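You operate a simulated robot arm through the tools that you are given. There is no shell and no other tool.

Carry out the task below with a simulated robot arm. There is one attempt and no reset: what you move stays moved.

## Task
Put the pasta and the tea in the packet basket.
Fine: then push the basket in and draw the fridge curtain shut; the empty cocoa carton stays where it is. Set down upright: pasta carton, tea carton. Where these are worked on the way, their far stop is far enough and under half their travel is too little: packet basket.

Only the result counts: the job must be done as asked and must still hold three seconds after the hand-in. Knocking over, shifting, dropping, spilling or breaking anything else fails it.

## Robot
A 6-joint arm with a two-finger gripper, fixed in place. Base frame: the origin is at the foot of the arm, x ahead of it, y to its left, z up. Units: m, degrees, N and s.
With the tool pointing down near the work surface it reaches from about 0.38 to 0.86 m from the base axis. Its first joint turns from -166.0 to 166.0 degrees. Payload 2.45 kg.
The TCP is the grasp point between the finger pads, 0.02 m short of the fingertips. In the tool frame z runs along the fingers and y along their closing line. The gripper opens to 0.14 m. The gripper's body begins 0.168 m behind the TCP.
Orientation is that of the tool frame in the base frame, as a unit quaternion [w, x, y, z]. With the fingers straight down and closing along the base's y, the tool's x points along the base's -x, its y along +y and its z along -z.

## Interface
- The arm moves only by the tool apply_moves. Its argument "increments" is a list of rows, each an object (a shift or turn left out is 0, a gripper value left out holds the last) with "claw": the closure, from 0 (fully open) to 1 (shut); "dp": the shift along the base's x, y, z in mm, a list of three; "rot": the turn, a rotation vector about the base's x, y, z in degrees, a list of three. In form: [{"claw": claw, "dp": [tx, ty, tz], "rot": [wx, wy, wz]}, ...]. A call has 1 to 20 rows; each row shifts and turns the commanded pose from where the row before left it. A row lasts 0.2 s, in which the tool goes at most 0.05 m and 8.6 degrees; a call with a longer step from one row to the next is refused whole, and so is a gripper value outside its range. A pose out of reach is approached as far as the arm can. The call stops where the force on the tool passes 50 N (or 10 N more than at its start, if that is more) or the arm is blocked; 0.2 s more then pass. Each finger travels about 0.045 m/s and halts on what it meets, pressing with about 39 N; the grip force reading is that of the motor and also rises with nothing between the fingers. The clock runs only during rows and for 0.2 s after the last one: add rows that do not move to give the fingers time. The reply holds the time, the measured pose of the TCP, the force on the tool along the base axes, the opening and the grip force, in the units named above and with some noise, with the torque about the TCP (base axes, N m) and any sound that the robot's microphone picked up, and new pictures: "pictures" is both (left out), scene, wrist or none.
- Cameras (640 x 400 px; columns grow to the right, rows downward): "scene" is fixed at [0.3989, 0.6507, 1.3034]; the picture's right is [-1.00, 0.04, 0.00], its down [0.01, 0.24, -0.97] and it looks along [-0.04, -0.97, -0.24] (base axes); focal length 349 px, centre (320, 200). "wrist" rides on the gripper at [0.078, 0.011, -0.209] in the tool frame; the picture's right is [-0.14, 0.99, 0.00], its down [-0.92, -0.13, -0.37] and it looks along [-0.37, -0.05, 0.93] (tool axes); focal length 280 px, centre (320, 200). There is no depth. A picture from a camera that has moved, and an enlarged one, comes with that camera's place and axes in the base frame and with its lens.
- raise_lower(by): slides the trunk up (or, below 0, down) by that many m; the arm rides with it, the base frame stays. It gives what a move gives, with no picture.
- inspect(camera, box): a new picture of the part [left, top, right, bottom] of that camera's present view, enlarged. No time passes.
- hand_in(): hands the job in; it is judged then, once.

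Nothing tells you positions but the pictures and the camera data. Unless the task says otherwise, let go and move clear before handing in.

The tools are called after "Call:" as a command line: name --argument value ..., lists and objects as JSON in quotes. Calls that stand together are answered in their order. apply_moves: Moves the arm, as the interface text tells. Its arguments: {"type":"object","properties":{"increments":{"type":"array"},"pictures":{"type":"string","enum":["both","scene","wrist","none"]}},"required":["increments"]} The other tools are called the same way: raise_lower (by) slides the trunk up or down; inspect (camera, box) takes an enlarged picture of a part of a camera's view; hand_in () hands the job in.

At the start:

```text
time_s: 0.0
eef_pos: [0.0016, -0.5212, 1.2095]
orientation: [0.0, -0.001, 1.0, 0.0]
ft_force: [0.1, -0.2, -0.5]
ft_torque: [0.0, -0.02, 0.0]
grip_width: 0.1401
gripper_force: 0.1
trunk travel left (down, up): [-0.025, 0.205]
```

scene: 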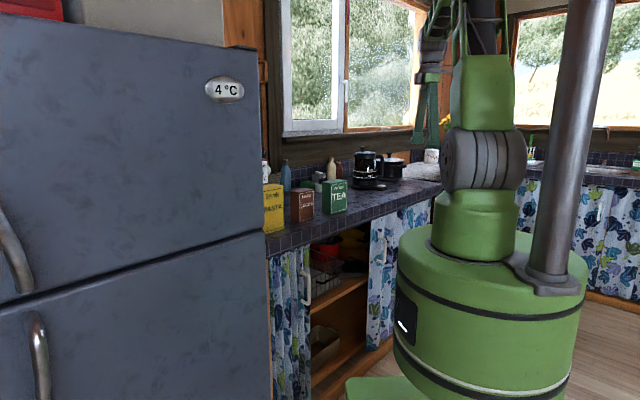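
wrist: 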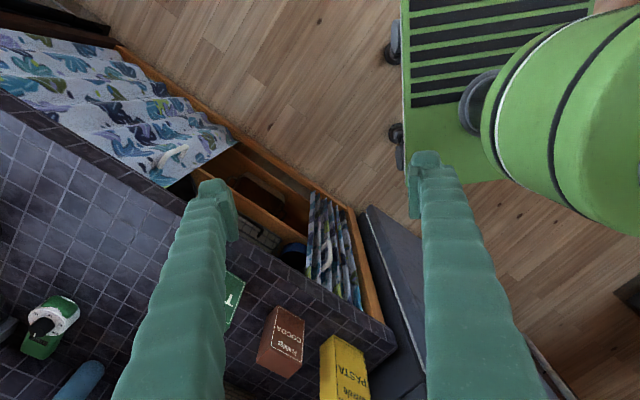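

I see the counter with pasta (yellow), cocoa (brown) and tea (green) cartons near the fridge, and an open cupboard below with two curtains and baskets. I'll look closer at these before moving.

Call:
inspect --camera "scene" --box '[250, 220, 410, 400]'

Call:
inspect --camera "scene" --box '[250, 140, 450, 265]'

Call:
inspect --camera "wrist" --box '[200, 140, 420, 400]'

Call:
inspect --camera "wrist" --box '[0, 0, 320, 200]'

```text
2.22 times, centred on (330, 310) of scene
camera zoom: at [0.3989, 0.6507, 1.3034], right [-1.0, 0.04, 0.0], down [0.01, 0.24, -0.97], along [-0.04, -0.97, -0.24], focal length 776 px, centre (298, -44)
```

zoom: 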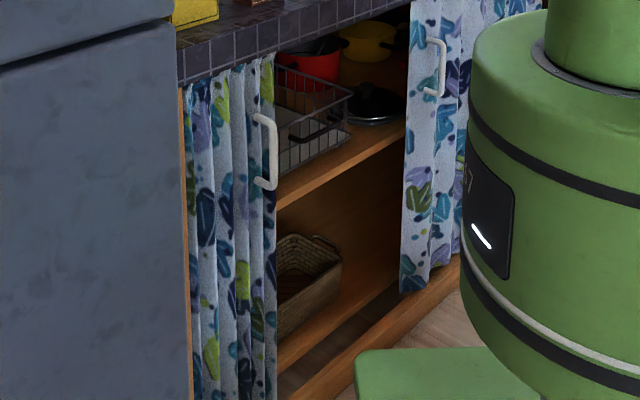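

```text
3.20 times, centred on (350, 202) of scene
camera zoom: at [0.3989, 0.6507, 1.3034], right [-1.0, 0.04, 0.0], down [0.01, 0.24, -0.97], along [-0.04, -0.97, -0.24], focal length 1117 px, centre (224, 192)
```

zoom: 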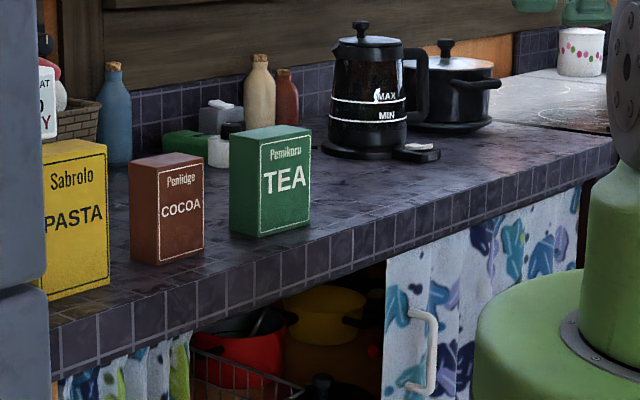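

```text
1.54 times, centred on (310, 270) of wrist
camera zoom: at [-0.0781, -0.5093, 1.4175], right [0.14, 0.99, 0.0], down [0.92, -0.13, 0.37], along [0.37, -0.05, -0.93], focal length 431 px, centre (335, 92)
```

zoom: 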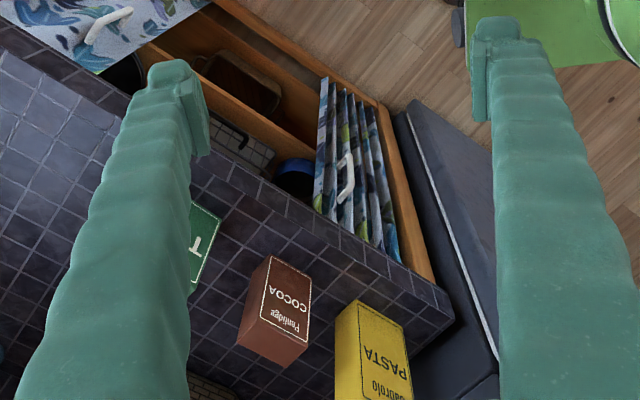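

```text
2.00 times, centred on (160, 100) of wrist
camera zoom: at [-0.0781, -0.5093, 1.4175], right [0.14, 0.99, 0.0], down [0.92, -0.13, 0.37], along [0.37, -0.05, -0.93], focal length 561 px, centre (640, 400)
```

zoom: 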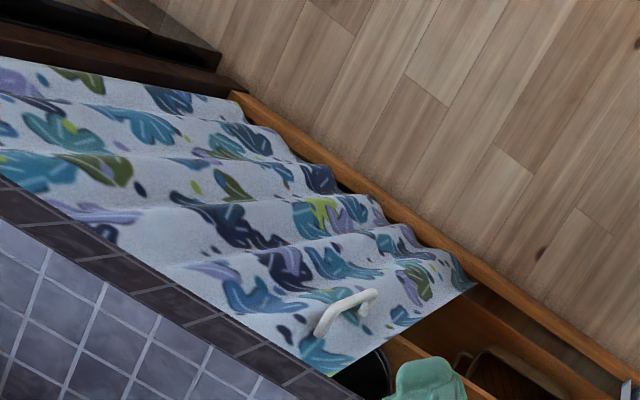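

The curtain rail and cartons are visible from both cameras; I'll take tighter enlargements to triangulate their positions.

Call:
inspect --camera "wrist" --box '[240, 290, 400, 400]'

Call:
inspect --camera "wrist" --box '[220, 160, 400, 320]'

Call:
inspect --camera "scene" --box '[255, 160, 355, 240]'

Call:
inspect --camera "scene" --box '[260, 220, 400, 320]'

```text
3.64 times, centred on (320, 345) of wrist
camera zoom: at [-0.0781, -0.5093, 1.4175], right [0.14, 0.99, 0.0], down [0.92, -0.13, 0.37], along [0.37, -0.05, -0.93], focal length 1020 px, centre (320, -327)
```

zoom: 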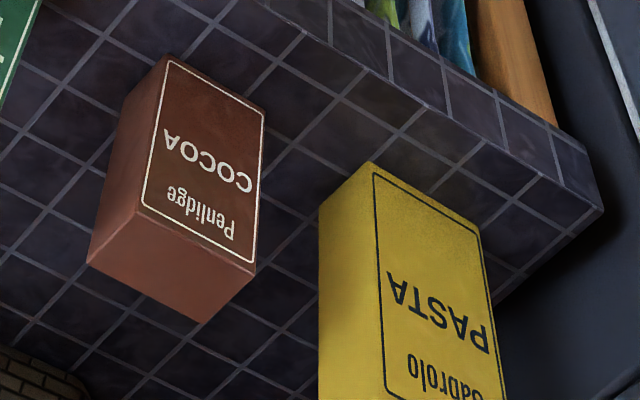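

```text
2.50 times, centred on (310, 240) of wrist
camera zoom: at [-0.0781, -0.5093, 1.4175], right [0.14, 0.99, 0.0], down [0.92, -0.13, 0.37], along [0.37, -0.05, -0.93], focal length 701 px, centre (345, 100)
```

zoom: 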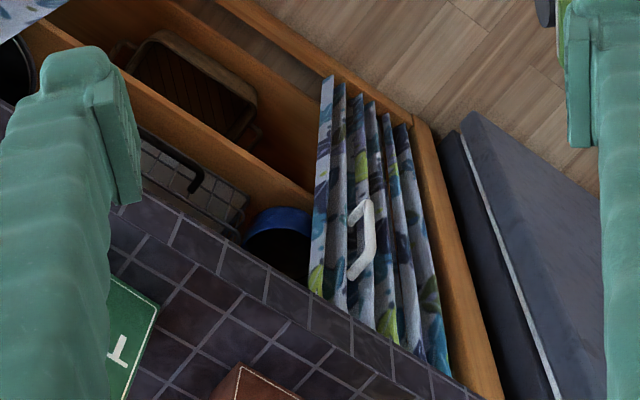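

```text
5.00 times, centred on (305, 200) of scene
camera zoom: at [0.3989, 0.6507, 1.3034], right [-1.0, 0.04, 0.0], down [0.01, 0.24, -0.97], along [-0.04, -0.97, -0.24], focal length 1746 px, centre (395, 200)
```

zoom: 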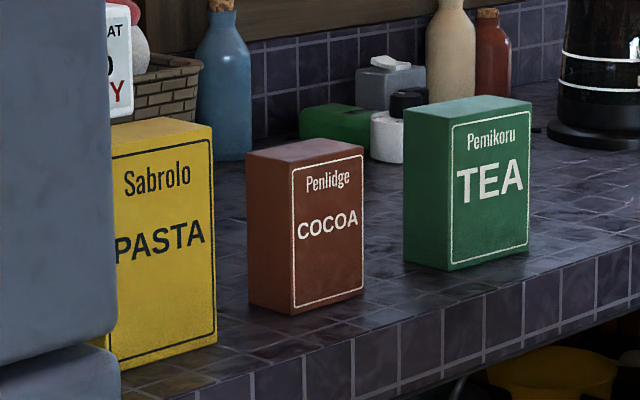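

```text
4.00 times, centred on (330, 270) of scene
camera zoom: at [0.3989, 0.6507, 1.3034], right [-1.0, 0.04, 0.0], down [0.01, 0.24, -0.97], along [-0.04, -0.97, -0.24], focal length 1397 px, centre (280, -80)
```

zoom: 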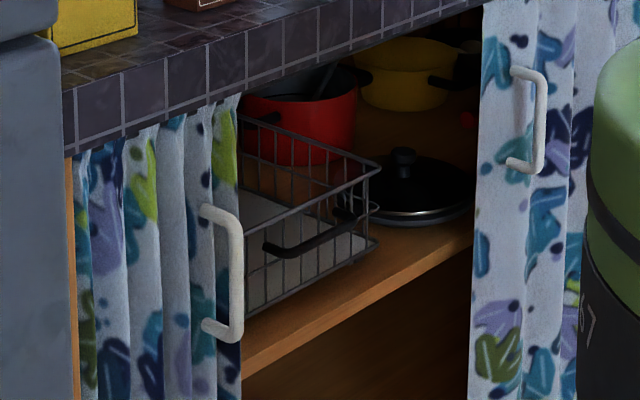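

The counter front runs diagonally (about -46° azimuth, front edge ~0.65 m out, top z≈0.905), with the wire basket on the shelf beneath at z≈0.56 and the fridge curtain bunched at the left. I'll turn the tool to face the counter and look into the cupboard from the front.

Call:
apply_moves --increments '[{"dp": [21, 4, 0], "rot": [0, 0, -7.72]}, {"dp": [21, 4, 0], "rot": [0, 0, -7.72]}, {"dp": [21, 4, 0], "rot": [0, 0, -7.72]}, {"dp": [21, 4, -20], "rot": [0, 0, -7.72]}, {"dp": [21, 4, -20], "rot": [0, 0, -7.72]}, {"dp": [21, 4, -20], "rot": [0, 0, -7.72]}, {"dp": [0, 0, -35], "rot": [-5.43, -5.18, 0]}, {"dp": [0, 0, -35], "rot": [-5.43, -5.18, 0]}, {"dp": [0, 0, -35], "rot": [-5.43, -5.18, 0]}, {"dp": [0, 0, -35], "rot": [-5.43, -5.18, 0]}]'

```text
time_s: 2.2
eef_pos: [0.1255, -0.4959, 1.0102]
orientation: [0.236, 0.38, 0.888, -0.102]
ft_force: [0.2, -0.5, 1.0]
ft_torque: [-0.01, 0.03, -0.03]
grip_width: 0.1397
gripper_force: 0.1
trunk travel left (down, up): [-0.025, 0.205]
camera wrist: at [0.0145, -0.3634, 1.1516], right [0.8, 0.6, 0.07], down [0.33, -0.53, 0.78], along [0.5, -0.6, -0.62], focal length 280 px, centre (320, 200)
```

scene: 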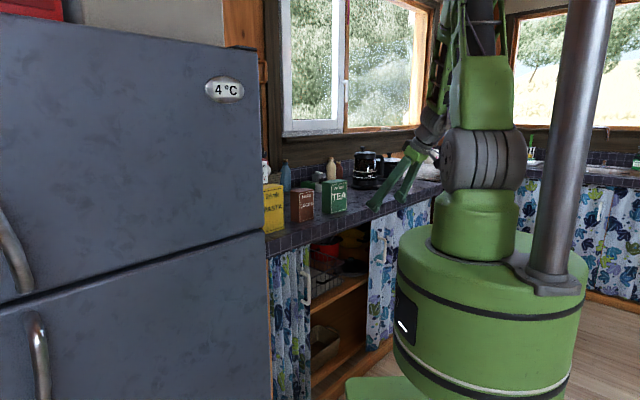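
wrist: 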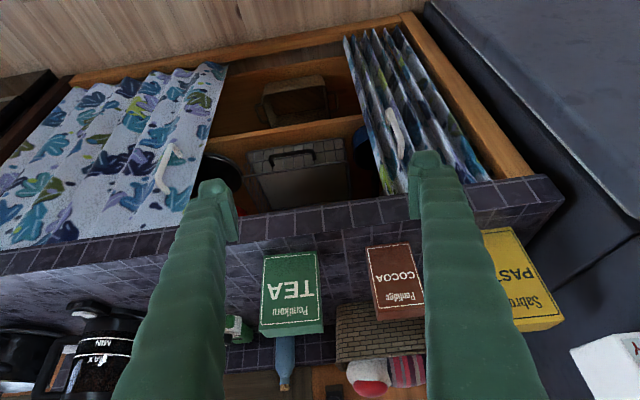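

I can now see into the cupboard (picture is upside-down): the wire basket with black handle, both curtains, tea and cocoa cartons. I'll enlarge it to measure.

Call:
inspect --camera "wrist" --box '[190, 20, 450, 220]'

Call:
inspect --camera "wrist" --box '[220, 200, 580, 400]'

Call:
inspect --camera "wrist" --box '[40, 30, 250, 260]'

```text
2.00 times, centred on (320, 120) of wrist
camera zoom: at [0.0145, -0.3634, 1.1516], right [0.8, 0.6, 0.07], down [0.33, -0.53, 0.78], along [0.5, -0.6, -0.62], focal length 561 px, centre (320, 360)
```

zoom: 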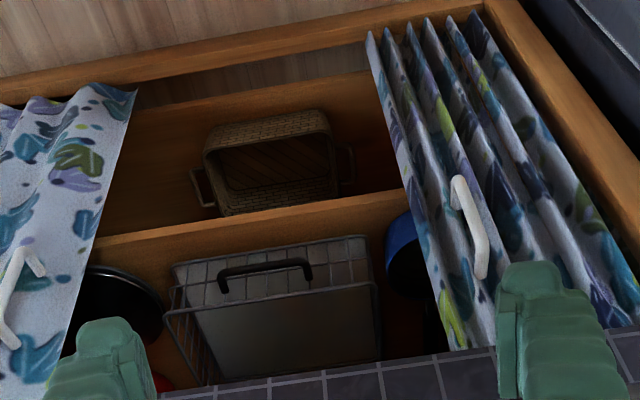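

```text
1.78 times, centred on (400, 300) of wrist
camera zoom: at [0.0145, -0.3634, 1.1516], right [0.8, 0.6, 0.07], down [0.33, -0.53, 0.78], along [0.5, -0.6, -0.62], focal length 498 px, centre (178, 22)
```

zoom: 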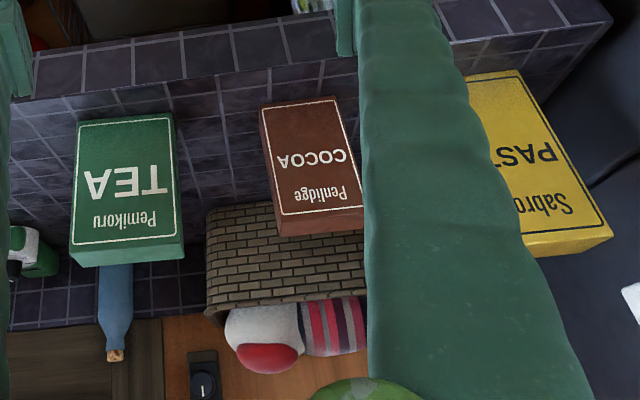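

```text
1.74 times, centred on (145, 145) of wrist
camera zoom: at [0.0145, -0.3634, 1.1516], right [0.8, 0.6, 0.07], down [0.33, -0.53, 0.78], along [0.5, -0.6, -0.62], focal length 488 px, centre (624, 296)
```

zoom: 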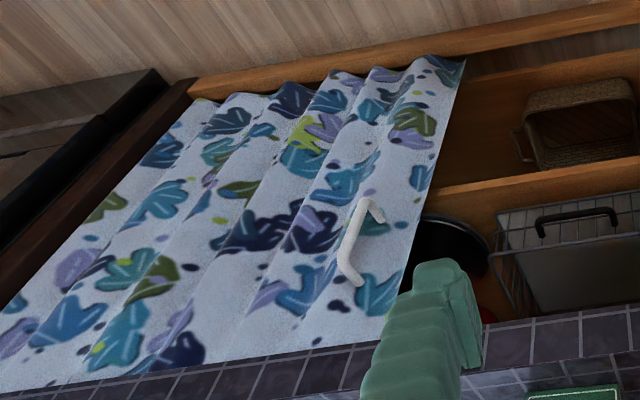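

The basket front is about 0.80 m out on the shelf at z≈0.50, handle roughly at z≈0.58; the right-hand curtain is already spread over its half. I'll lower the camera to see the basket handle more squarely.

Call:
apply_moves --increments '[{"dp": [2, -12, -40], "rot": [-5.3, -5.3, 0.65]}, {"dp": [2, -12, -40], "rot": [-5.3, -5.3, 0.65]}, {"dp": [2, -12, -40]}, {"dp": [2, -12, -40]}, {"dp": [2, -12, -40]}]'

Call:
inspect --camera "wrist" --box '[160, 60, 480, 260]'

```text
time_s: 3.4
eef_pos: [0.1331, -0.5779, 0.8225]
orientation: [0.355, 0.355, 0.853, -0.14]
ft_force: [-0.3, 0.9, -0.4]
ft_torque: [0.03, -0.03, 0.02]
grip_width: 0.1398
gripper_force: 0.0
out of reach, approached as far as the arm can: row 4, 5
trunk travel left (down, up): [-0.025, 0.205]
camera wrist: at [-0.005, -0.4287, 0.9163], right [0.77, 0.63, 0.11], down [0.18, -0.38, 0.91], along [0.62, -0.68, -0.4], focal length 280 px, centre (320, 200)
```

scene: 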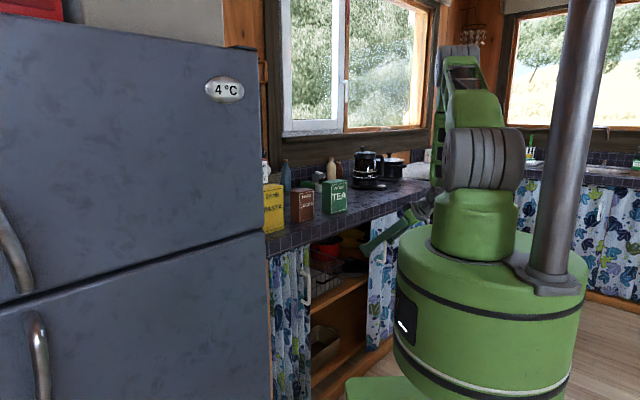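
wrist: 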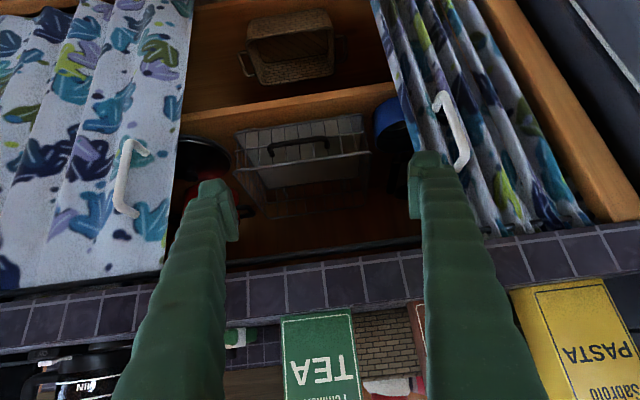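

```text
2.00 times, centred on (320, 160) of wrist
camera zoom: at [-0.005, -0.4287, 0.9163], right [0.77, 0.63, 0.11], down [0.18, -0.38, 0.91], along [0.62, -0.68, -0.4], focal length 561 px, centre (320, 280)
```

zoom: 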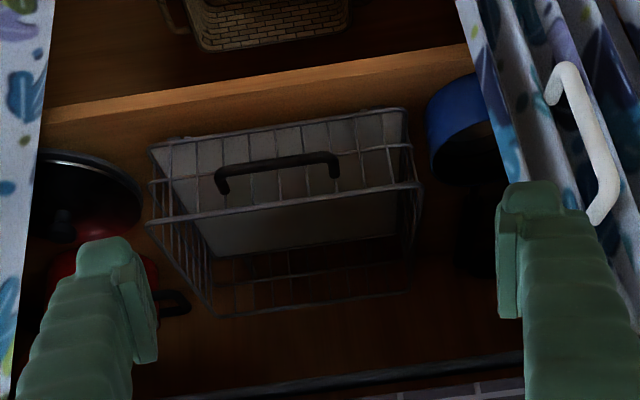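

The handle bar is at about W≈0.775 m out (E≈0.30–0.42 along the counter), z≈0.58. I'll roll the gripper 90° so the fingers straddle the horizontal bar, narrowing the opening and moving slightly out.

Call:
apply_moves --increments '[{"claw": 0.5, "dp": [3, -5, 0], "rot": [-4.14, 4.02, 5.78]}, {"claw": 0.7, "dp": [3, -5, 0], "rot": [-4.14, 4.02, 5.78]}, {"dp": [3, -5, 0], "rot": [-4.14, 4.02, 5.78]}, {"dp": [0, -5, -5], "rot": [-4.14, 4.02, 5.78]}, {"dp": [0, -5, -5], "rot": [-4.14, 4.02, 5.78]}, {"dp": [0, -5, -5], "rot": [-4.14, 4.02, 5.78]}, {"dp": [0, 0, -5], "rot": [-4.14, 4.02, 5.78]}, {"dp": [0, 0, -5], "rot": [-4.14, 4.02, 5.78]}, {"dp": [0, 0, -5], "rot": [-4.14, 4.02, 5.78]}, {"dp": [0, 0, -5], "rot": [-4.14, 4.02, 5.78]}, {"dp": [0, 0, -5], "rot": [-4.14, 4.02, 5.78]}]'

```text
time_s: 5.5
eef_pos: [0.1096, -0.8563, 0.9383]
orientation: [0.204, -0.243, 0.893, -0.318]
ft_force: [-9.5, 31.8, 19.2]
ft_torque: [1.39, 0.51, -0.2]
grip_width: 0.0516
gripper_force: 7.6
out of reach, approached as far as the arm can: row 1, 2, 3, 4, 5, 6, 7, 8, 9, 10
trunk travel left (down, up): [-0.025, 0.205]
stopped in row 10: the force on the tool passed its limit at 78 N (the readings are from after the stop); the commanded pose is now the measured one
camera wrist: at [-0.0659, -0.7948, 1.0644], right [-0.19, 0.75, -0.63], down [0.58, 0.6, 0.54], along [0.79, -0.26, -0.55], focal length 280 px, centre (320, 200)
```

scene: 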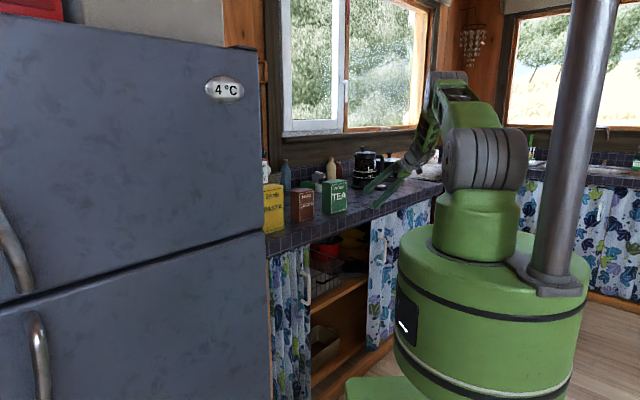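
wrist: 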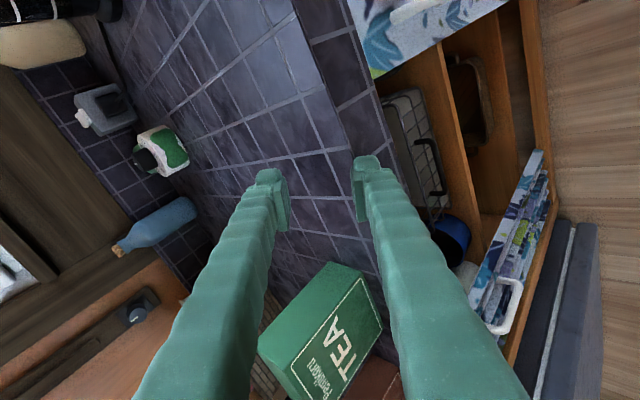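

The unreachable roll pulled the hand out over the counter and it pressed on the worktop; I'll check nothing was disturbed and then lift straight up.

Call:
inspect --camera "scene" --box '[255, 140, 455, 265]'

Call:
apply_moves --increments '[{"dp": [0, 0, 15]}, {"dp": [0, 0, 30]}, {"dp": [0, 0, 40]}, {"dp": [0, 0, 40]}]'

```text
3.20 times, centred on (355, 202) of scene
camera zoom: at [0.3989, 0.6507, 1.3034], right [-1.0, 0.04, 0.0], down [0.01, 0.24, -0.97], along [-0.04, -0.97, -0.24], focal length 1117 px, centre (208, 192)
```

zoom: 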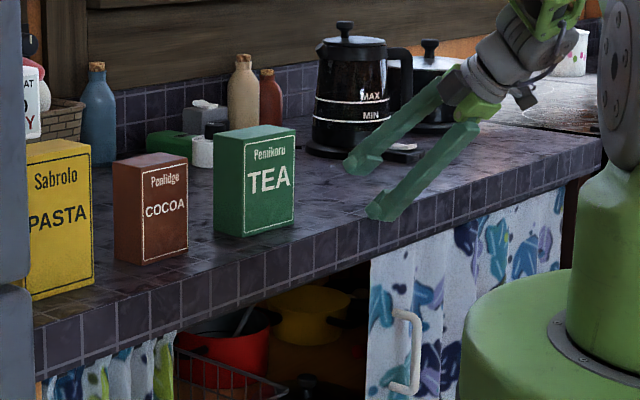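

```text
time_s: 6.5
eef_pos: [0.1123, -0.8579, 1.0583]
orientation: [0.203, -0.242, 0.894, -0.318]
ft_force: [0.0, -0.1, 0.1]
ft_torque: [0.02, -0.02, -0.01]
grip_width: 0.0418
gripper_force: 0.0
trunk travel left (down, up): [-0.025, 0.205]
camera wrist: at [-0.0624, -0.797, 1.1851], right [-0.19, 0.75, -0.63], down [0.59, 0.6, 0.54], along [0.79, -0.26, -0.56], focal length 280 px, centre (320, 200)
```

scene: 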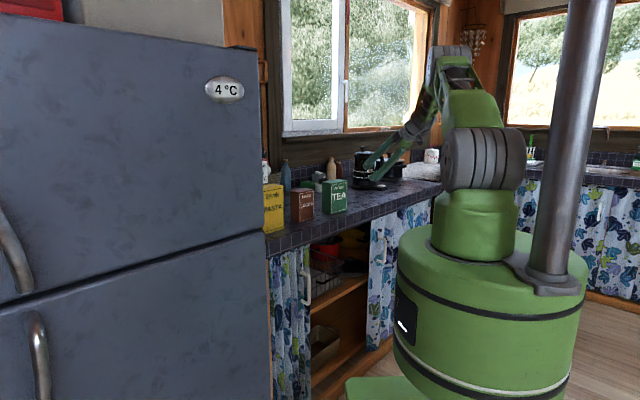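
wrist: 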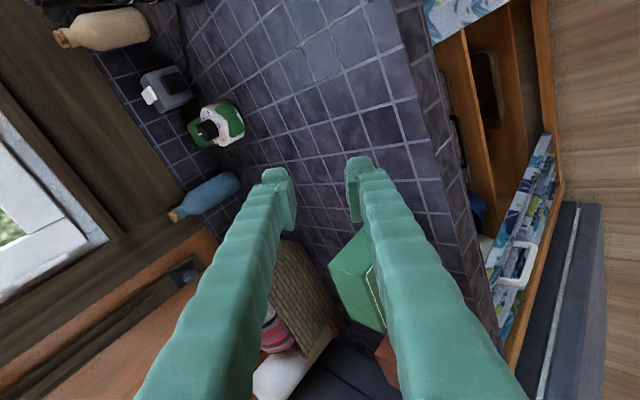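

Nothing was disturbed. The wrist has limited upward bend, so I'll use steeper tool pitches: retreat from over the counter to in front of it with the fingers straddling vertically.

Call:
apply_moves --increments '[{"claw": 0.75, "dp": [0.2, 39.3, 0], "rot": [0.36, 2.93, 1.87]}, {"dp": [0.2, 39.3, 0], "rot": [0.36, 2.93, 1.87]}, {"dp": [0.2, 39.3, 0], "rot": [0.36, 2.93, 1.87]}, {"dp": [0.2, 39.3, 0], "rot": [0.36, 2.93, 1.87]}, {"dp": [0.2, 39.3, 0], "rot": [0.36, 2.93, 1.87]}, {"dp": [0.2, 39.3, 0], "rot": [0.36, 2.93, 1.87]}]'

```text
time_s: 7.9
eef_pos: [0.1184, -0.6298, 1.0699]
orientation: [0.097, -0.369, 0.894, -0.234]
ft_force: [-0.4, -0.2, 0.1]
ft_torque: [0.0, 0.0, -0.01]
grip_width: 0.035
gripper_force: 0.1
out of reach, approached as far as the arm can: row 5, 6
trunk travel left (down, up): [-0.025, 0.205]
camera wrist: at [-0.0163, -0.6062, 1.2471], right [-0.51, 0.71, -0.48], down [0.6, 0.7, 0.38], along [0.61, -0.1, -0.79], focal length 280 px, centre (320, 200)
```

scene: 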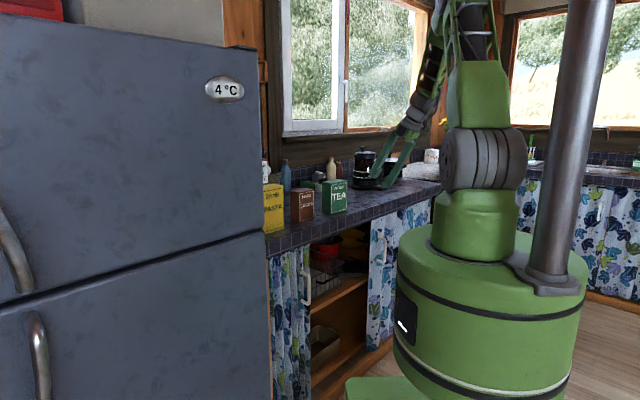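
wrist: 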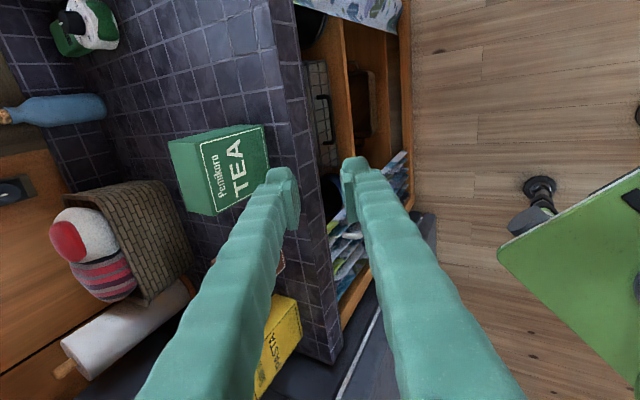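

The orientation was reached but position fell short by ~1 cm, so I need to understand the wrist's structure. I'll look closely at the arm.

Call:
inspect --camera "scene" --box '[340, 0, 540, 200]'

Call:
apply_moves --increments '[{}]' --pictures "none"

```text
2.00 times, centred on (440, 100) of scene
camera zoom: at [0.3989, 0.6507, 1.3034], right [-1.0, 0.04, 0.0], down [0.01, 0.24, -0.97], along [-0.04, -0.97, -0.24], focal length 698 px, centre (80, 400)
```

zoom: 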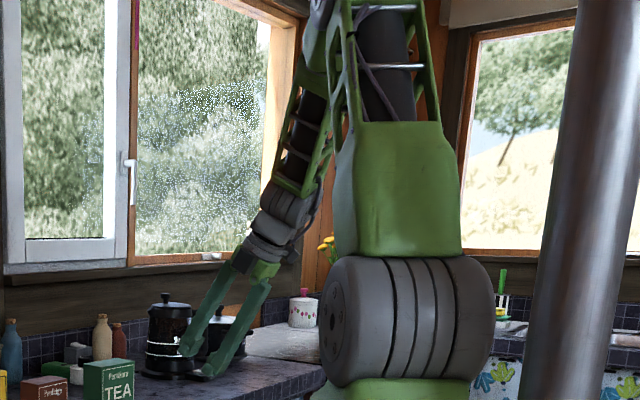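

```text
time_s: 8.3
eef_pos: [0.119, -0.6319, 1.0703]
orientation: [0.097, -0.368, 0.895, -0.234]
ft_force: [0.5, 0.3, -1.1]
ft_torque: [0.04, -0.01, 0.02]
grip_width: 0.0348
gripper_force: 0.0
trunk travel left (down, up): [-0.025, 0.205]
```

The wrist's last joint seems near its limit in this roll; rolling the other way (camera on the fridge side) should be better. I'll spin the tool 180° about its own axis here, in free space.

Call:
apply_moves --increments '[{"rot": [2.84, -2.85, -7.14]}, {"rot": [2.84, -2.85, -7.14]}, {"rot": [2.84, -2.85, -7.14]}, {"rot": [2.84, -2.85, -7.14]}, {"rot": [2.84, -2.85, -7.14]}, {"rot": [2.84, -2.85, -7.14]}, {"rot": [2.84, -2.85, -7.14]}, {"rot": [2.84, -2.85, -7.14]}, {"rot": [2.84, -2.85, -7.14]}, {"rot": [2.84, -2.85, -7.14]}, {"rot": [2.84, -2.85, -7.14]}]' --pictures "none"

Call:
apply_moves --increments '[{"rot": [2.84, -2.85, -7.14]}, {"rot": [2.84, -2.85, -7.14]}, {"rot": [2.84, -2.85, -7.14]}, {"rot": [2.84, -2.85, -7.14]}, {"rot": [2.84, -2.85, -7.14]}, {"rot": [2.84, -2.85, -7.14]}, {"rot": [2.84, -2.85, -7.14]}, {"rot": [2.84, -2.85, -7.14]}, {"rot": [2.84, -2.85, -7.14]}, {"rot": [2.84, -2.85, -7.14]}, {"rot": [2.84, -2.85, -7.14]}]'

```text
time_s: 10.7
eef_pos: [0.1178, -0.6312, 1.0714]
orientation: [0.233, 0.373, 0.892, -0.101]
ft_force: [0.4, 1.0, 0.7]
ft_torque: [0.0, 0.01, 0.0]
grip_width: 0.035
gripper_force: 0.0
trunk travel left (down, up): [-0.025, 0.205]
```

```text
time_s: 13.1
eef_pos: [0.118, -0.6322, 1.0677]
orientation: [0.231, 0.896, 0.367, 0.096]
ft_force: [0.9, 0.2, -0.3]
ft_torque: [-0.03, 0.0, 0.02]
grip_width: 0.035
gripper_force: 0.1
trunk travel left (down, up): [-0.025, 0.205]
camera wrist: at [0.108, -0.5113, 1.2579], right [0.51, -0.71, 0.48], down [-0.86, -0.44, 0.26], along [0.03, -0.54, -0.84], focal length 280 px, centre (320, 200)
```

scene: 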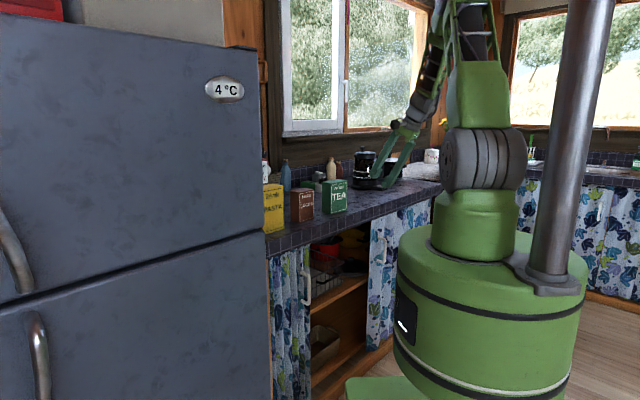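
wrist: 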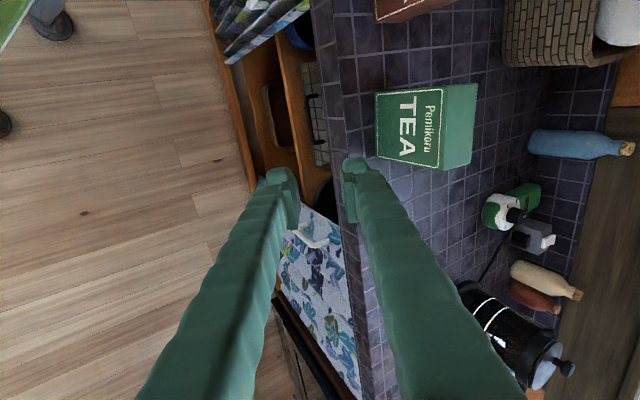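

The roll succeeded. I'll now descend in front of the counter in small steps, checking reachability.

Call:
apply_moves --increments '[{"dp": [0, 0, -40]}, {"dp": [0, 0, -40]}, {"dp": [0, 0, -40]}]' --pictures "none"

```text
time_s: 13.9
eef_pos: [0.1181, -0.6313, 0.9491]
orientation: [0.23, 0.896, 0.368, 0.094]
ft_force: [0.4, 0.3, 0.8]
ft_torque: [0.01, -0.01, -0.01]
grip_width: 0.0348
gripper_force: 0.1
trunk travel left (down, up): [-0.025, 0.205]
```

Call:
apply_moves --increments '[{"dp": [0, 0, -40]}, {"dp": [0, 0, -40]}]' --pictures "none"

```text
time_s: 14.5
eef_pos: [0.1185, -0.632, 0.8703]
orientation: [0.23, 0.896, 0.368, 0.095]
ft_force: [-0.7, -0.4, 0.7]
ft_torque: [0.03, -0.04, 0.01]
grip_width: 0.0353
gripper_force: 0.1
trunk travel left (down, up): [-0.025, 0.205]
```

Still tracking well; I'll continue down in front of the cupboard.

Call:
apply_moves --increments '[{"dp": [0, 0, -40]}, {"dp": [0, 0, -40]}]' --pictures "none"

```text
time_s: 15.1
eef_pos: [0.117, -0.6318, 0.7867]
orientation: [0.231, 0.896, 0.368, 0.096]
ft_force: [-0.3, 0.2, -0.4]
ft_torque: [0.02, -0.02, 0.0]
grip_width: 0.0351
gripper_force: 0.0
trunk travel left (down, up): [-0.025, 0.205]
```

Call:
apply_moves --increments '[{"dp": [0, 0, -40]}, {"dp": [0, 0, -30]}, {"dp": [0, 0, -30]}]'

```text
time_s: 15.9
eef_pos: [0.1202, -0.632, 0.6907]
orientation: [0.231, 0.895, 0.369, 0.095]
ft_force: [1.9, -0.2, 0.3]
ft_torque: [-0.01, -0.03, -0.02]
grip_width: 0.0348
gripper_force: 0.0
trunk travel left (down, up): [-0.025, 0.205]
camera wrist: at [0.1102, -0.5125, 0.8784], right [0.51, -0.71, 0.48], down [-0.86, -0.44, 0.26], along [0.03, -0.55, -0.84], focal length 280 px, centre (320, 200)
```

scene: 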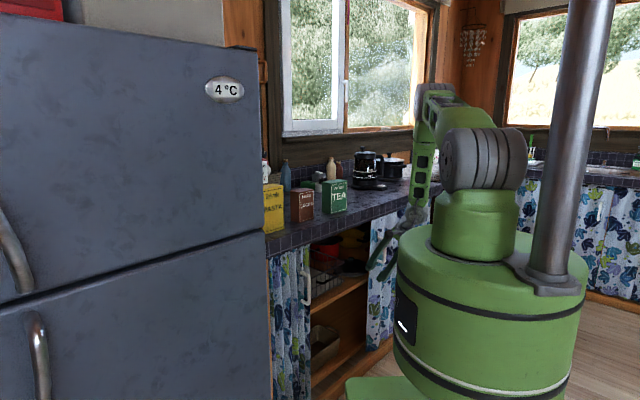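
wrist: 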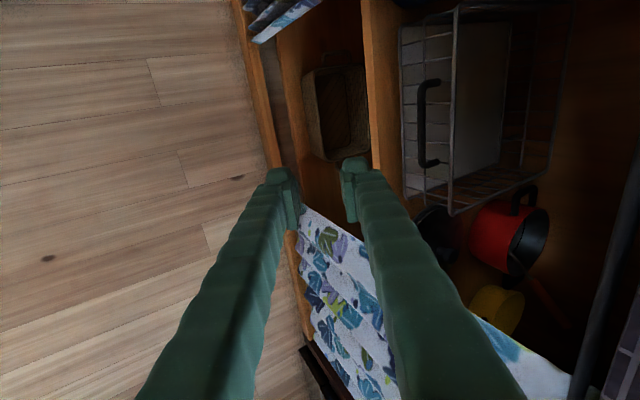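

Good — everything tracks in this roll, and I have a clear view of the basket. I'll enlarge to measure the handle.

Call:
inspect --camera "wrist" --box '[360, 0, 600, 240]'

```text
1.67 times, centred on (480, 120) of wrist
camera zoom: at [0.1102, -0.5125, 0.8784], right [0.51, -0.71, 0.48], down [-0.86, -0.44, 0.26], along [0.03, -0.55, -0.84], focal length 467 px, centre (53, 333)
```

zoom: 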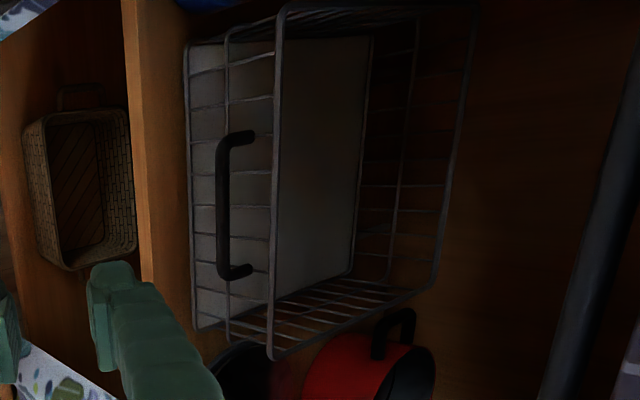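

Handle bar estimated at W≈0.77, E≈0.30–0.42, z≈0.578. I'll pitch up to ~40° below horizontal and move to just in front of the bar.

Call:
apply_moves --increments '[{"claw": 0.68, "dp": [26.3, -26.3, -13.6], "rot": [-2.97, -2.97, 0]}, {"dp": [26.3, -26.3, -13.6], "rot": [-2.97, -2.97, 0]}, {"dp": [26.3, -26.3, -13.6], "rot": [-2.97, -2.97, 0]}]' --pictures "none"

```text
time_s: 16.7
eef_pos: [0.1978, -0.7114, 0.6491]
orientation: [0.328, 0.865, 0.355, 0.136]
ft_force: [-0.7, -0.7, 0.5]
ft_torque: [-0.01, 0.02, 0.05]
grip_width: 0.0448
gripper_force: 0.1
trunk travel left (down, up): [-0.025, 0.205]
```

Call:
apply_moves --increments '[{"dp": [24, -24, -12], "rot": [-2.97, -2.97, 0]}, {"dp": [24, -24, -12], "rot": [-2.97, -2.97, 0]}]'

Call:
inspect --camera "wrist" --box '[240, 60, 520, 260]'

```text
time_s: 17.3
eef_pos: [0.2464, -0.7598, 0.6257]
orientation: [0.39, 0.838, 0.345, 0.162]
ft_force: [0.3, -0.6, -1.2]
ft_torque: [0.0, 0.01, -0.03]
grip_width: 0.0448
gripper_force: 0.1
trunk travel left (down, up): [-0.025, 0.205]
camera wrist: at [0.1927, -0.5967, 0.7682], right [0.35, -0.55, 0.76], down [-0.91, -0.39, 0.14], along [0.22, -0.74, -0.64], focal length 280 px, centre (320, 200)
```

scene: 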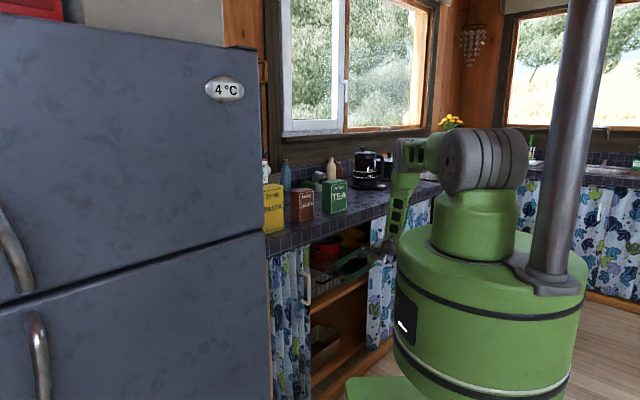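
wrist: 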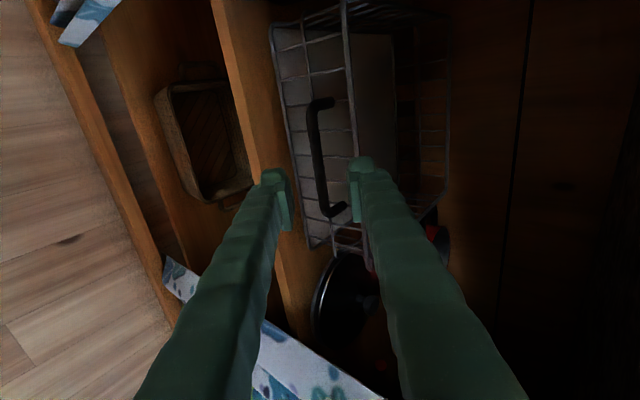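

```text
2.00 times, centred on (380, 160) of wrist
camera zoom: at [0.1927, -0.5967, 0.7682], right [0.35, -0.55, 0.76], down [-0.91, -0.39, 0.14], along [0.22, -0.74, -0.64], focal length 561 px, centre (200, 280)
```

zoom: 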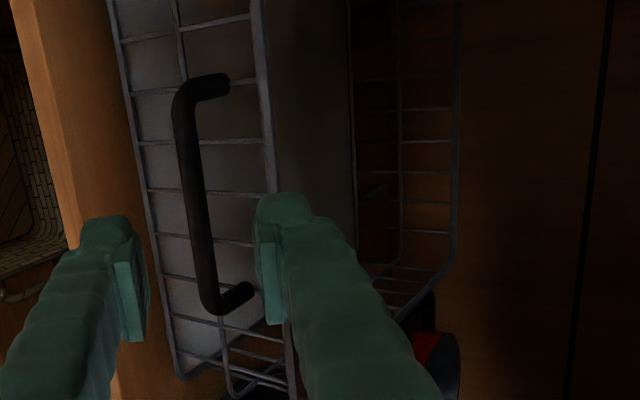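

The bar is right on the tool axis, about 76 mm ahead. I'll narrow the opening and advance along the tool axis so the fingers straddle the bar.

Call:
apply_moves --increments '[{"claw": 0.77}, {"claw": 0.77}, {"dp": [8.66, -8.66, -10.3]}, {"dp": [8.66, -8.66, -10.3]}, {"dp": [8.66, -8.66, -10.3]}, {"dp": [8.66, -8.66, -10.3]}]' --pictures "wrist"

Call:
inspect --camera "wrist" --box '[240, 60, 480, 240]'

```text
time_s: 18.7
eef_pos: [0.2819, -0.7941, 0.5825]
orientation: [0.39, 0.838, 0.345, 0.162]
ft_force: [0.7, 0.0, -0.8]
ft_torque: [0.04, 0.0, -0.01]
grip_width: 0.0322
gripper_force: 0.2
trunk travel left (down, up): [-0.025, 0.205]
camera wrist: at [0.2281, -0.6307, 0.7267], right [0.35, -0.55, 0.76], down [-0.91, -0.39, 0.14], along [0.22, -0.74, -0.64], focal length 280 px, centre (320, 200)
```

wrist: 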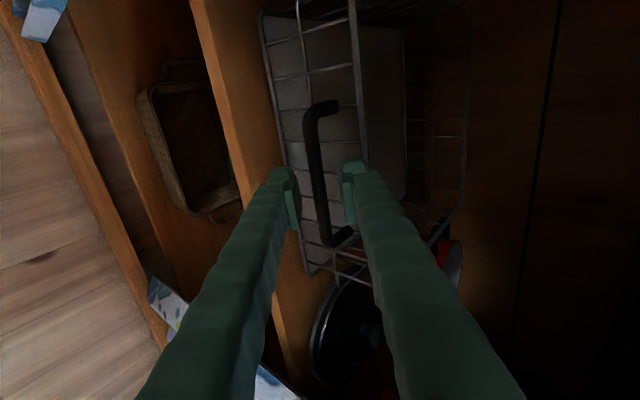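

```text
2.22 times, centred on (360, 150) of wrist
camera zoom: at [0.2281, -0.6307, 0.7267], right [0.35, -0.55, 0.76], down [-0.91, -0.39, 0.14], along [0.22, -0.74, -0.64], focal length 623 px, centre (231, 311)
```

zoom: 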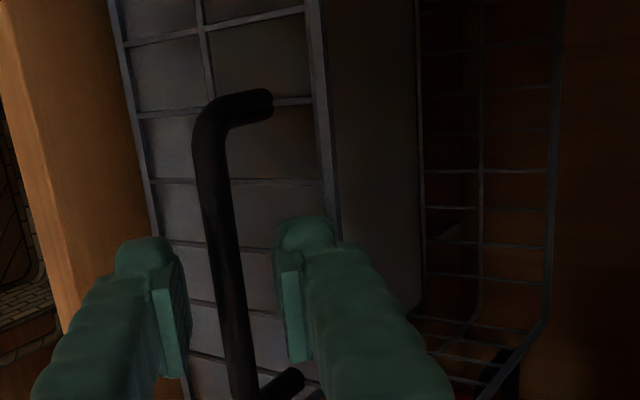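

The bar sits between the pads, about 8 mm past the TCP. Closing on it.

Call:
apply_moves --increments '[{"claw": 1.0}, {"claw": 1.0}, {"claw": 1.0}, {"claw": 1.0}]' --pictures "wrist"

```text
time_s: 19.7
eef_pos: [0.2812, -0.7914, 0.5839]
orientation: [0.39, 0.838, 0.345, 0.161]
ft_force: [-12.4, 15.2, 9.0]
ft_torque: [-0.29, 0.43, 0.67]
grip_width: 0.006
gripper_force: 34.1
trunk travel left (down, up): [-0.025, 0.205]
camera wrist: at [0.227, -0.6295, 0.7272], right [0.35, -0.55, 0.76], down [-0.91, -0.39, 0.14], along [0.22, -0.74, -0.64], focal length 280 px, centre (320, 200)
```

wrist: 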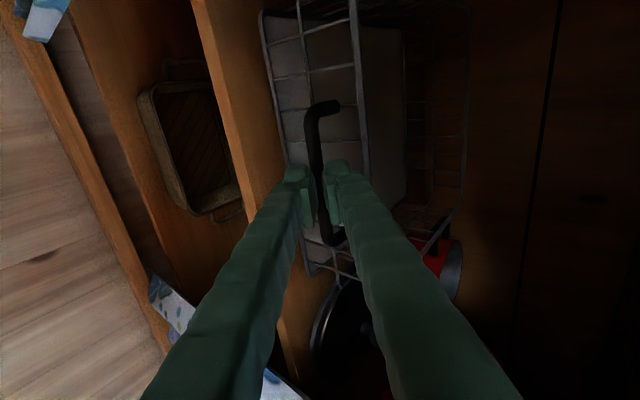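

Fingers show 34 N with 6 mm opening; let me look at whether the bar is truly clamped.

Call:
inspect --camera "wrist" --box '[260, 80, 400, 260]'

```text
2.22 times, centred on (330, 170) of wrist
camera zoom: at [0.227, -0.6295, 0.7272], right [0.35, -0.55, 0.76], down [-0.91, -0.39, 0.14], along [0.22, -0.74, -0.64], focal length 623 px, centre (298, 267)
```

zoom: 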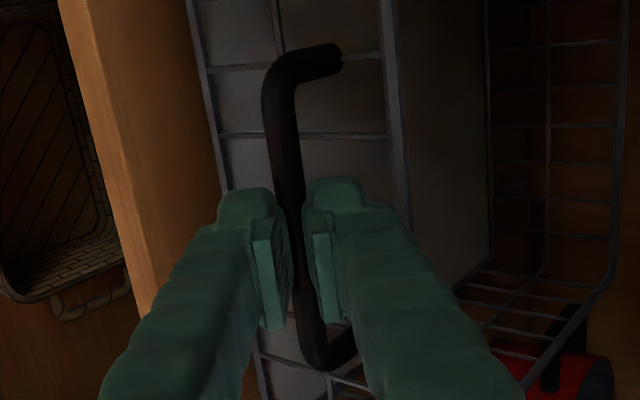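

The bar is clamped between the pads. I'll pull gently outward and check that the basket follows.

Call:
apply_moves --increments '[{"dp": [-7, 7, 0]}, {"dp": [-10, 10, 0]}, {"dp": [-10, 10, 0]}]' --pictures "wrist"

```text
time_s: 20.5
eef_pos: [0.2535, -0.7675, 0.584]
orientation: [0.391, 0.838, 0.344, 0.161]
ft_force: [-0.2, -1.4, -0.9]
ft_torque: [-0.03, 0.02, -0.01]
grip_width: 0.0
gripper_force: 29.6
trunk travel left (down, up): [-0.025, 0.205]
camera wrist: at [0.2002, -0.6038, 0.7273], right [0.35, -0.55, 0.76], down [-0.91, -0.39, 0.14], along [0.22, -0.74, -0.64], focal length 280 px, centre (320, 200)
```

wrist: 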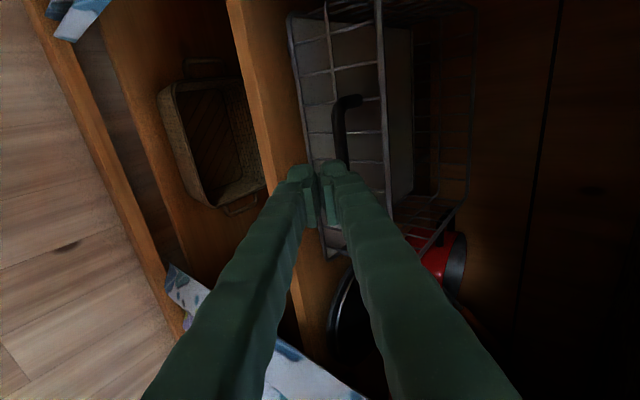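

It slipped off the fingertips: the bar is a little deeper than I estimated. I'll open, re-measure, and take a deeper grip.

Call:
apply_moves --increments '[{"claw": 0.78, "dp": [-4, 4, 4]}, {"claw": 0.78, "dp": [-4, 4, 4]}, {"claw": 0.78}]' --pictures "wrist"

Call:
inspect --camera "wrist" --box '[260, 20, 460, 260]'

```text
time_s: 21.3
eef_pos: [0.2444, -0.7601, 0.5924]
orientation: [0.389, 0.839, 0.345, 0.161]
ft_force: [0.3, -0.3, 0.5]
ft_torque: [0.01, -0.01, 0.0]
grip_width: 0.0309
gripper_force: 0.0
trunk travel left (down, up): [-0.025, 0.205]
camera wrist: at [0.1917, -0.5961, 0.7355], right [0.35, -0.55, 0.76], down [-0.91, -0.39, 0.14], along [0.22, -0.74, -0.64], focal length 280 px, centre (320, 200)
```

wrist: 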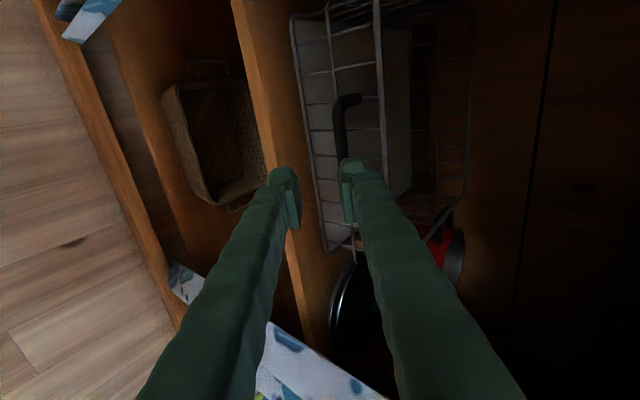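

```text
1.67 times, centred on (360, 140) of wrist
camera zoom: at [0.1917, -0.5961, 0.7355], right [0.35, -0.55, 0.76], down [-0.91, -0.39, 0.14], along [0.22, -0.74, -0.64], focal length 467 px, centre (253, 300)
```

zoom: 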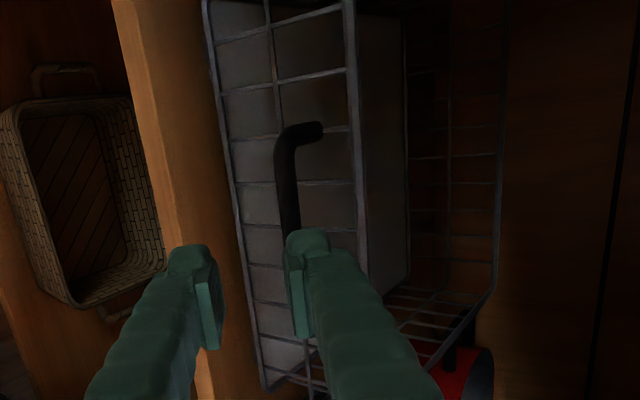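

The basket hasn't moved. I'll flatten the pitch to 30° for wall clearance and go in deeper.

Call:
apply_moves --increments '[{"claw": 0.79, "dp": [7.9, -7.9, 2.3], "rot": [-3.54, -3.54, 0]}, {"dp": [7.9, -7.9, 2.3], "rot": [-3.54, -3.54, 0]}, {}]' --pictures "wrist"

Call:
inspect --camera "wrist" --box '[240, 40, 440, 240]'

```text
time_s: 22.1
eef_pos: [0.2623, -0.7743, 0.5956]
orientation: [0.461, 0.801, 0.329, 0.192]
ft_force: [0.0, -0.3, -0.3]
ft_torque: [-0.02, 0.01, -0.01]
grip_width: 0.0293
gripper_force: 0.0
trunk travel left (down, up): [-0.025, 0.205]
camera wrist: at [0.192, -0.5948, 0.7105], right [0.25, -0.45, 0.86], down [-0.92, -0.38, 0.07], along [0.29, -0.81, -0.51], focal length 280 px, centre (320, 200)
```

wrist: 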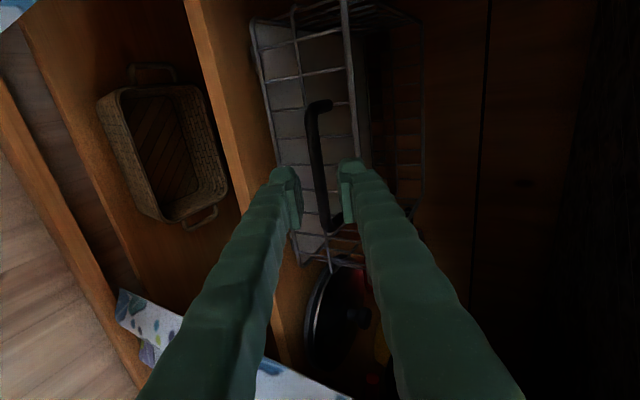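

```text
2.00 times, centred on (340, 140) of wrist
camera zoom: at [0.192, -0.5948, 0.7105], right [0.25, -0.45, 0.86], down [-0.92, -0.38, 0.07], along [0.29, -0.81, -0.51], focal length 561 px, centre (280, 320)
```

zoom: 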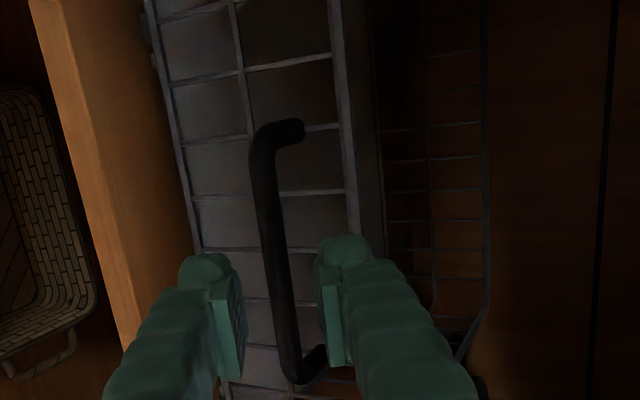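

Bar is centered between the pads and ~49 mm ahead. Advancing 42 mm along the tool axis.

Call:
apply_moves --increments '[{"dp": [6.43, -6.43, -5.25]}, {"dp": [6.43, -6.43, -5.25]}, {"dp": [6.43, -6.43, -5.25]}, {"dp": [6.43, -6.43, -5.25]}]' --pictures "wrist"

Call:
inspect --camera "wrist" --box '[240, 60, 440, 260]'

```text
time_s: 23.1
eef_pos: [0.2888, -0.7988, 0.5754]
orientation: [0.461, 0.801, 0.329, 0.191]
ft_force: [0.9, -1.0, 0.1]
ft_torque: [-0.01, 0.02, -0.01]
grip_width: 0.0293
gripper_force: 0.1
trunk travel left (down, up): [-0.025, 0.205]
camera wrist: at [0.2174, -0.6208, 0.6908], right [0.25, -0.45, 0.86], down [-0.92, -0.38, 0.07], along [0.29, -0.81, -0.51], focal length 280 px, centre (320, 200)
```

wrist: 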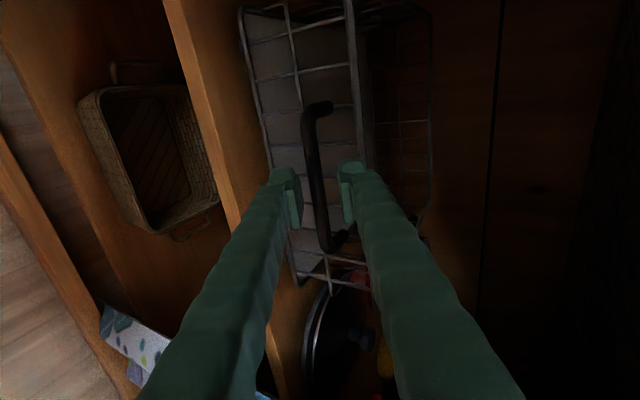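

```text
2.00 times, centred on (340, 160) of wrist
camera zoom: at [0.2174, -0.6208, 0.6908], right [0.25, -0.45, 0.86], down [-0.92, -0.38, 0.07], along [0.29, -0.81, -0.51], focal length 561 px, centre (280, 280)
```

zoom: 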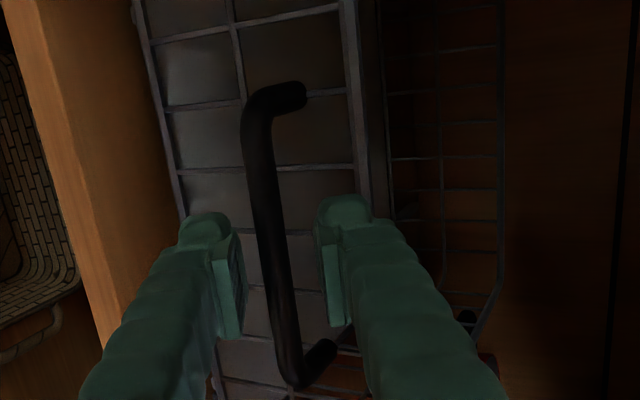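

Slightly deeper still to be sure the pads, not the tips, take the bar, then close.

Call:
apply_moves --increments '[{"dp": [2.5, -2.5, -2]}, {"claw": 1.0}, {"claw": 1.0}, {"claw": 1.0}]' --pictures "none"

Call:
inspect --camera "wrist" --box '[240, 60, 440, 260]'

```text
time_s: 24.1
eef_pos: [0.2891, -0.8023, 0.5735]
orientation: [0.46, 0.802, 0.329, 0.191]
ft_force: [-1.1, 1.3, -6.3]
ft_torque: [-0.27, 0.3, 0.05]
grip_width: 0.0074
gripper_force: 36.3
trunk travel left (down, up): [-0.025, 0.205]
```

```text
2.00 times, centred on (340, 160) of wrist
camera zoom: at [0.2199, -0.6229, 0.6876], right [0.25, -0.45, 0.86], down [-0.92, -0.38, 0.07], along [0.29, -0.81, -0.51], focal length 561 px, centre (280, 280)
```

zoom: 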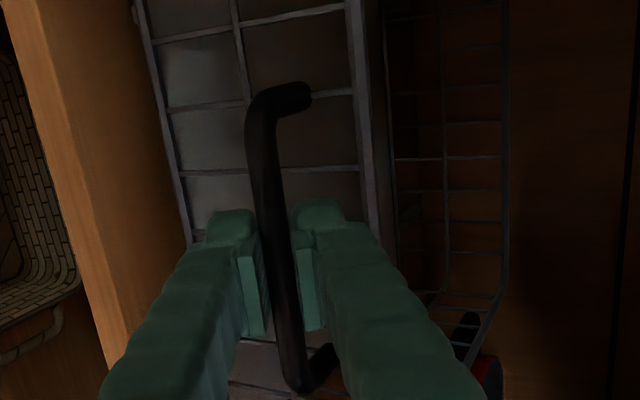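

Width 7.4 mm with 36 N and little side force. Pulling slowly outward.

Call:
apply_moves --increments '[{"dp": [-3.5, 3.5, 0]}, {"dp": [-5, 5, 0]}, {"dp": [-7, 7, 0]}]' --pictures "wrist"

```text
time_s: 24.9
eef_pos: [0.2724, -0.7863, 0.5725]
orientation: [0.46, 0.802, 0.33, 0.192]
ft_force: [0.0, 0.6, -9.7]
ft_torque: [-0.19, 0.18, 0.4]
grip_width: 0.0069
gripper_force: 35.1
trunk travel left (down, up): [-0.025, 0.205]
camera wrist: at [0.2042, -0.6073, 0.6876], right [0.25, -0.45, 0.86], down [-0.92, -0.38, 0.07], along [0.29, -0.81, -0.51], focal length 280 px, centre (320, 200)
```

wrist: 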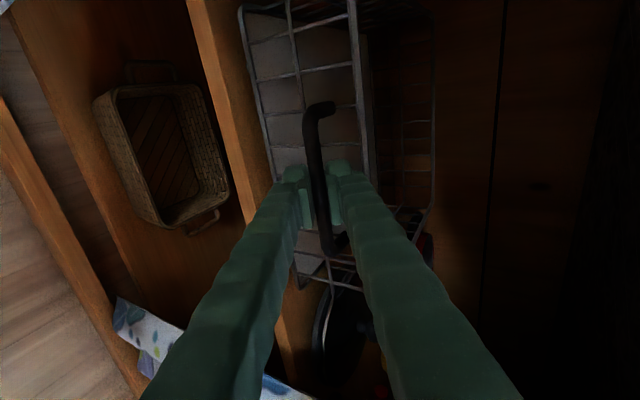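

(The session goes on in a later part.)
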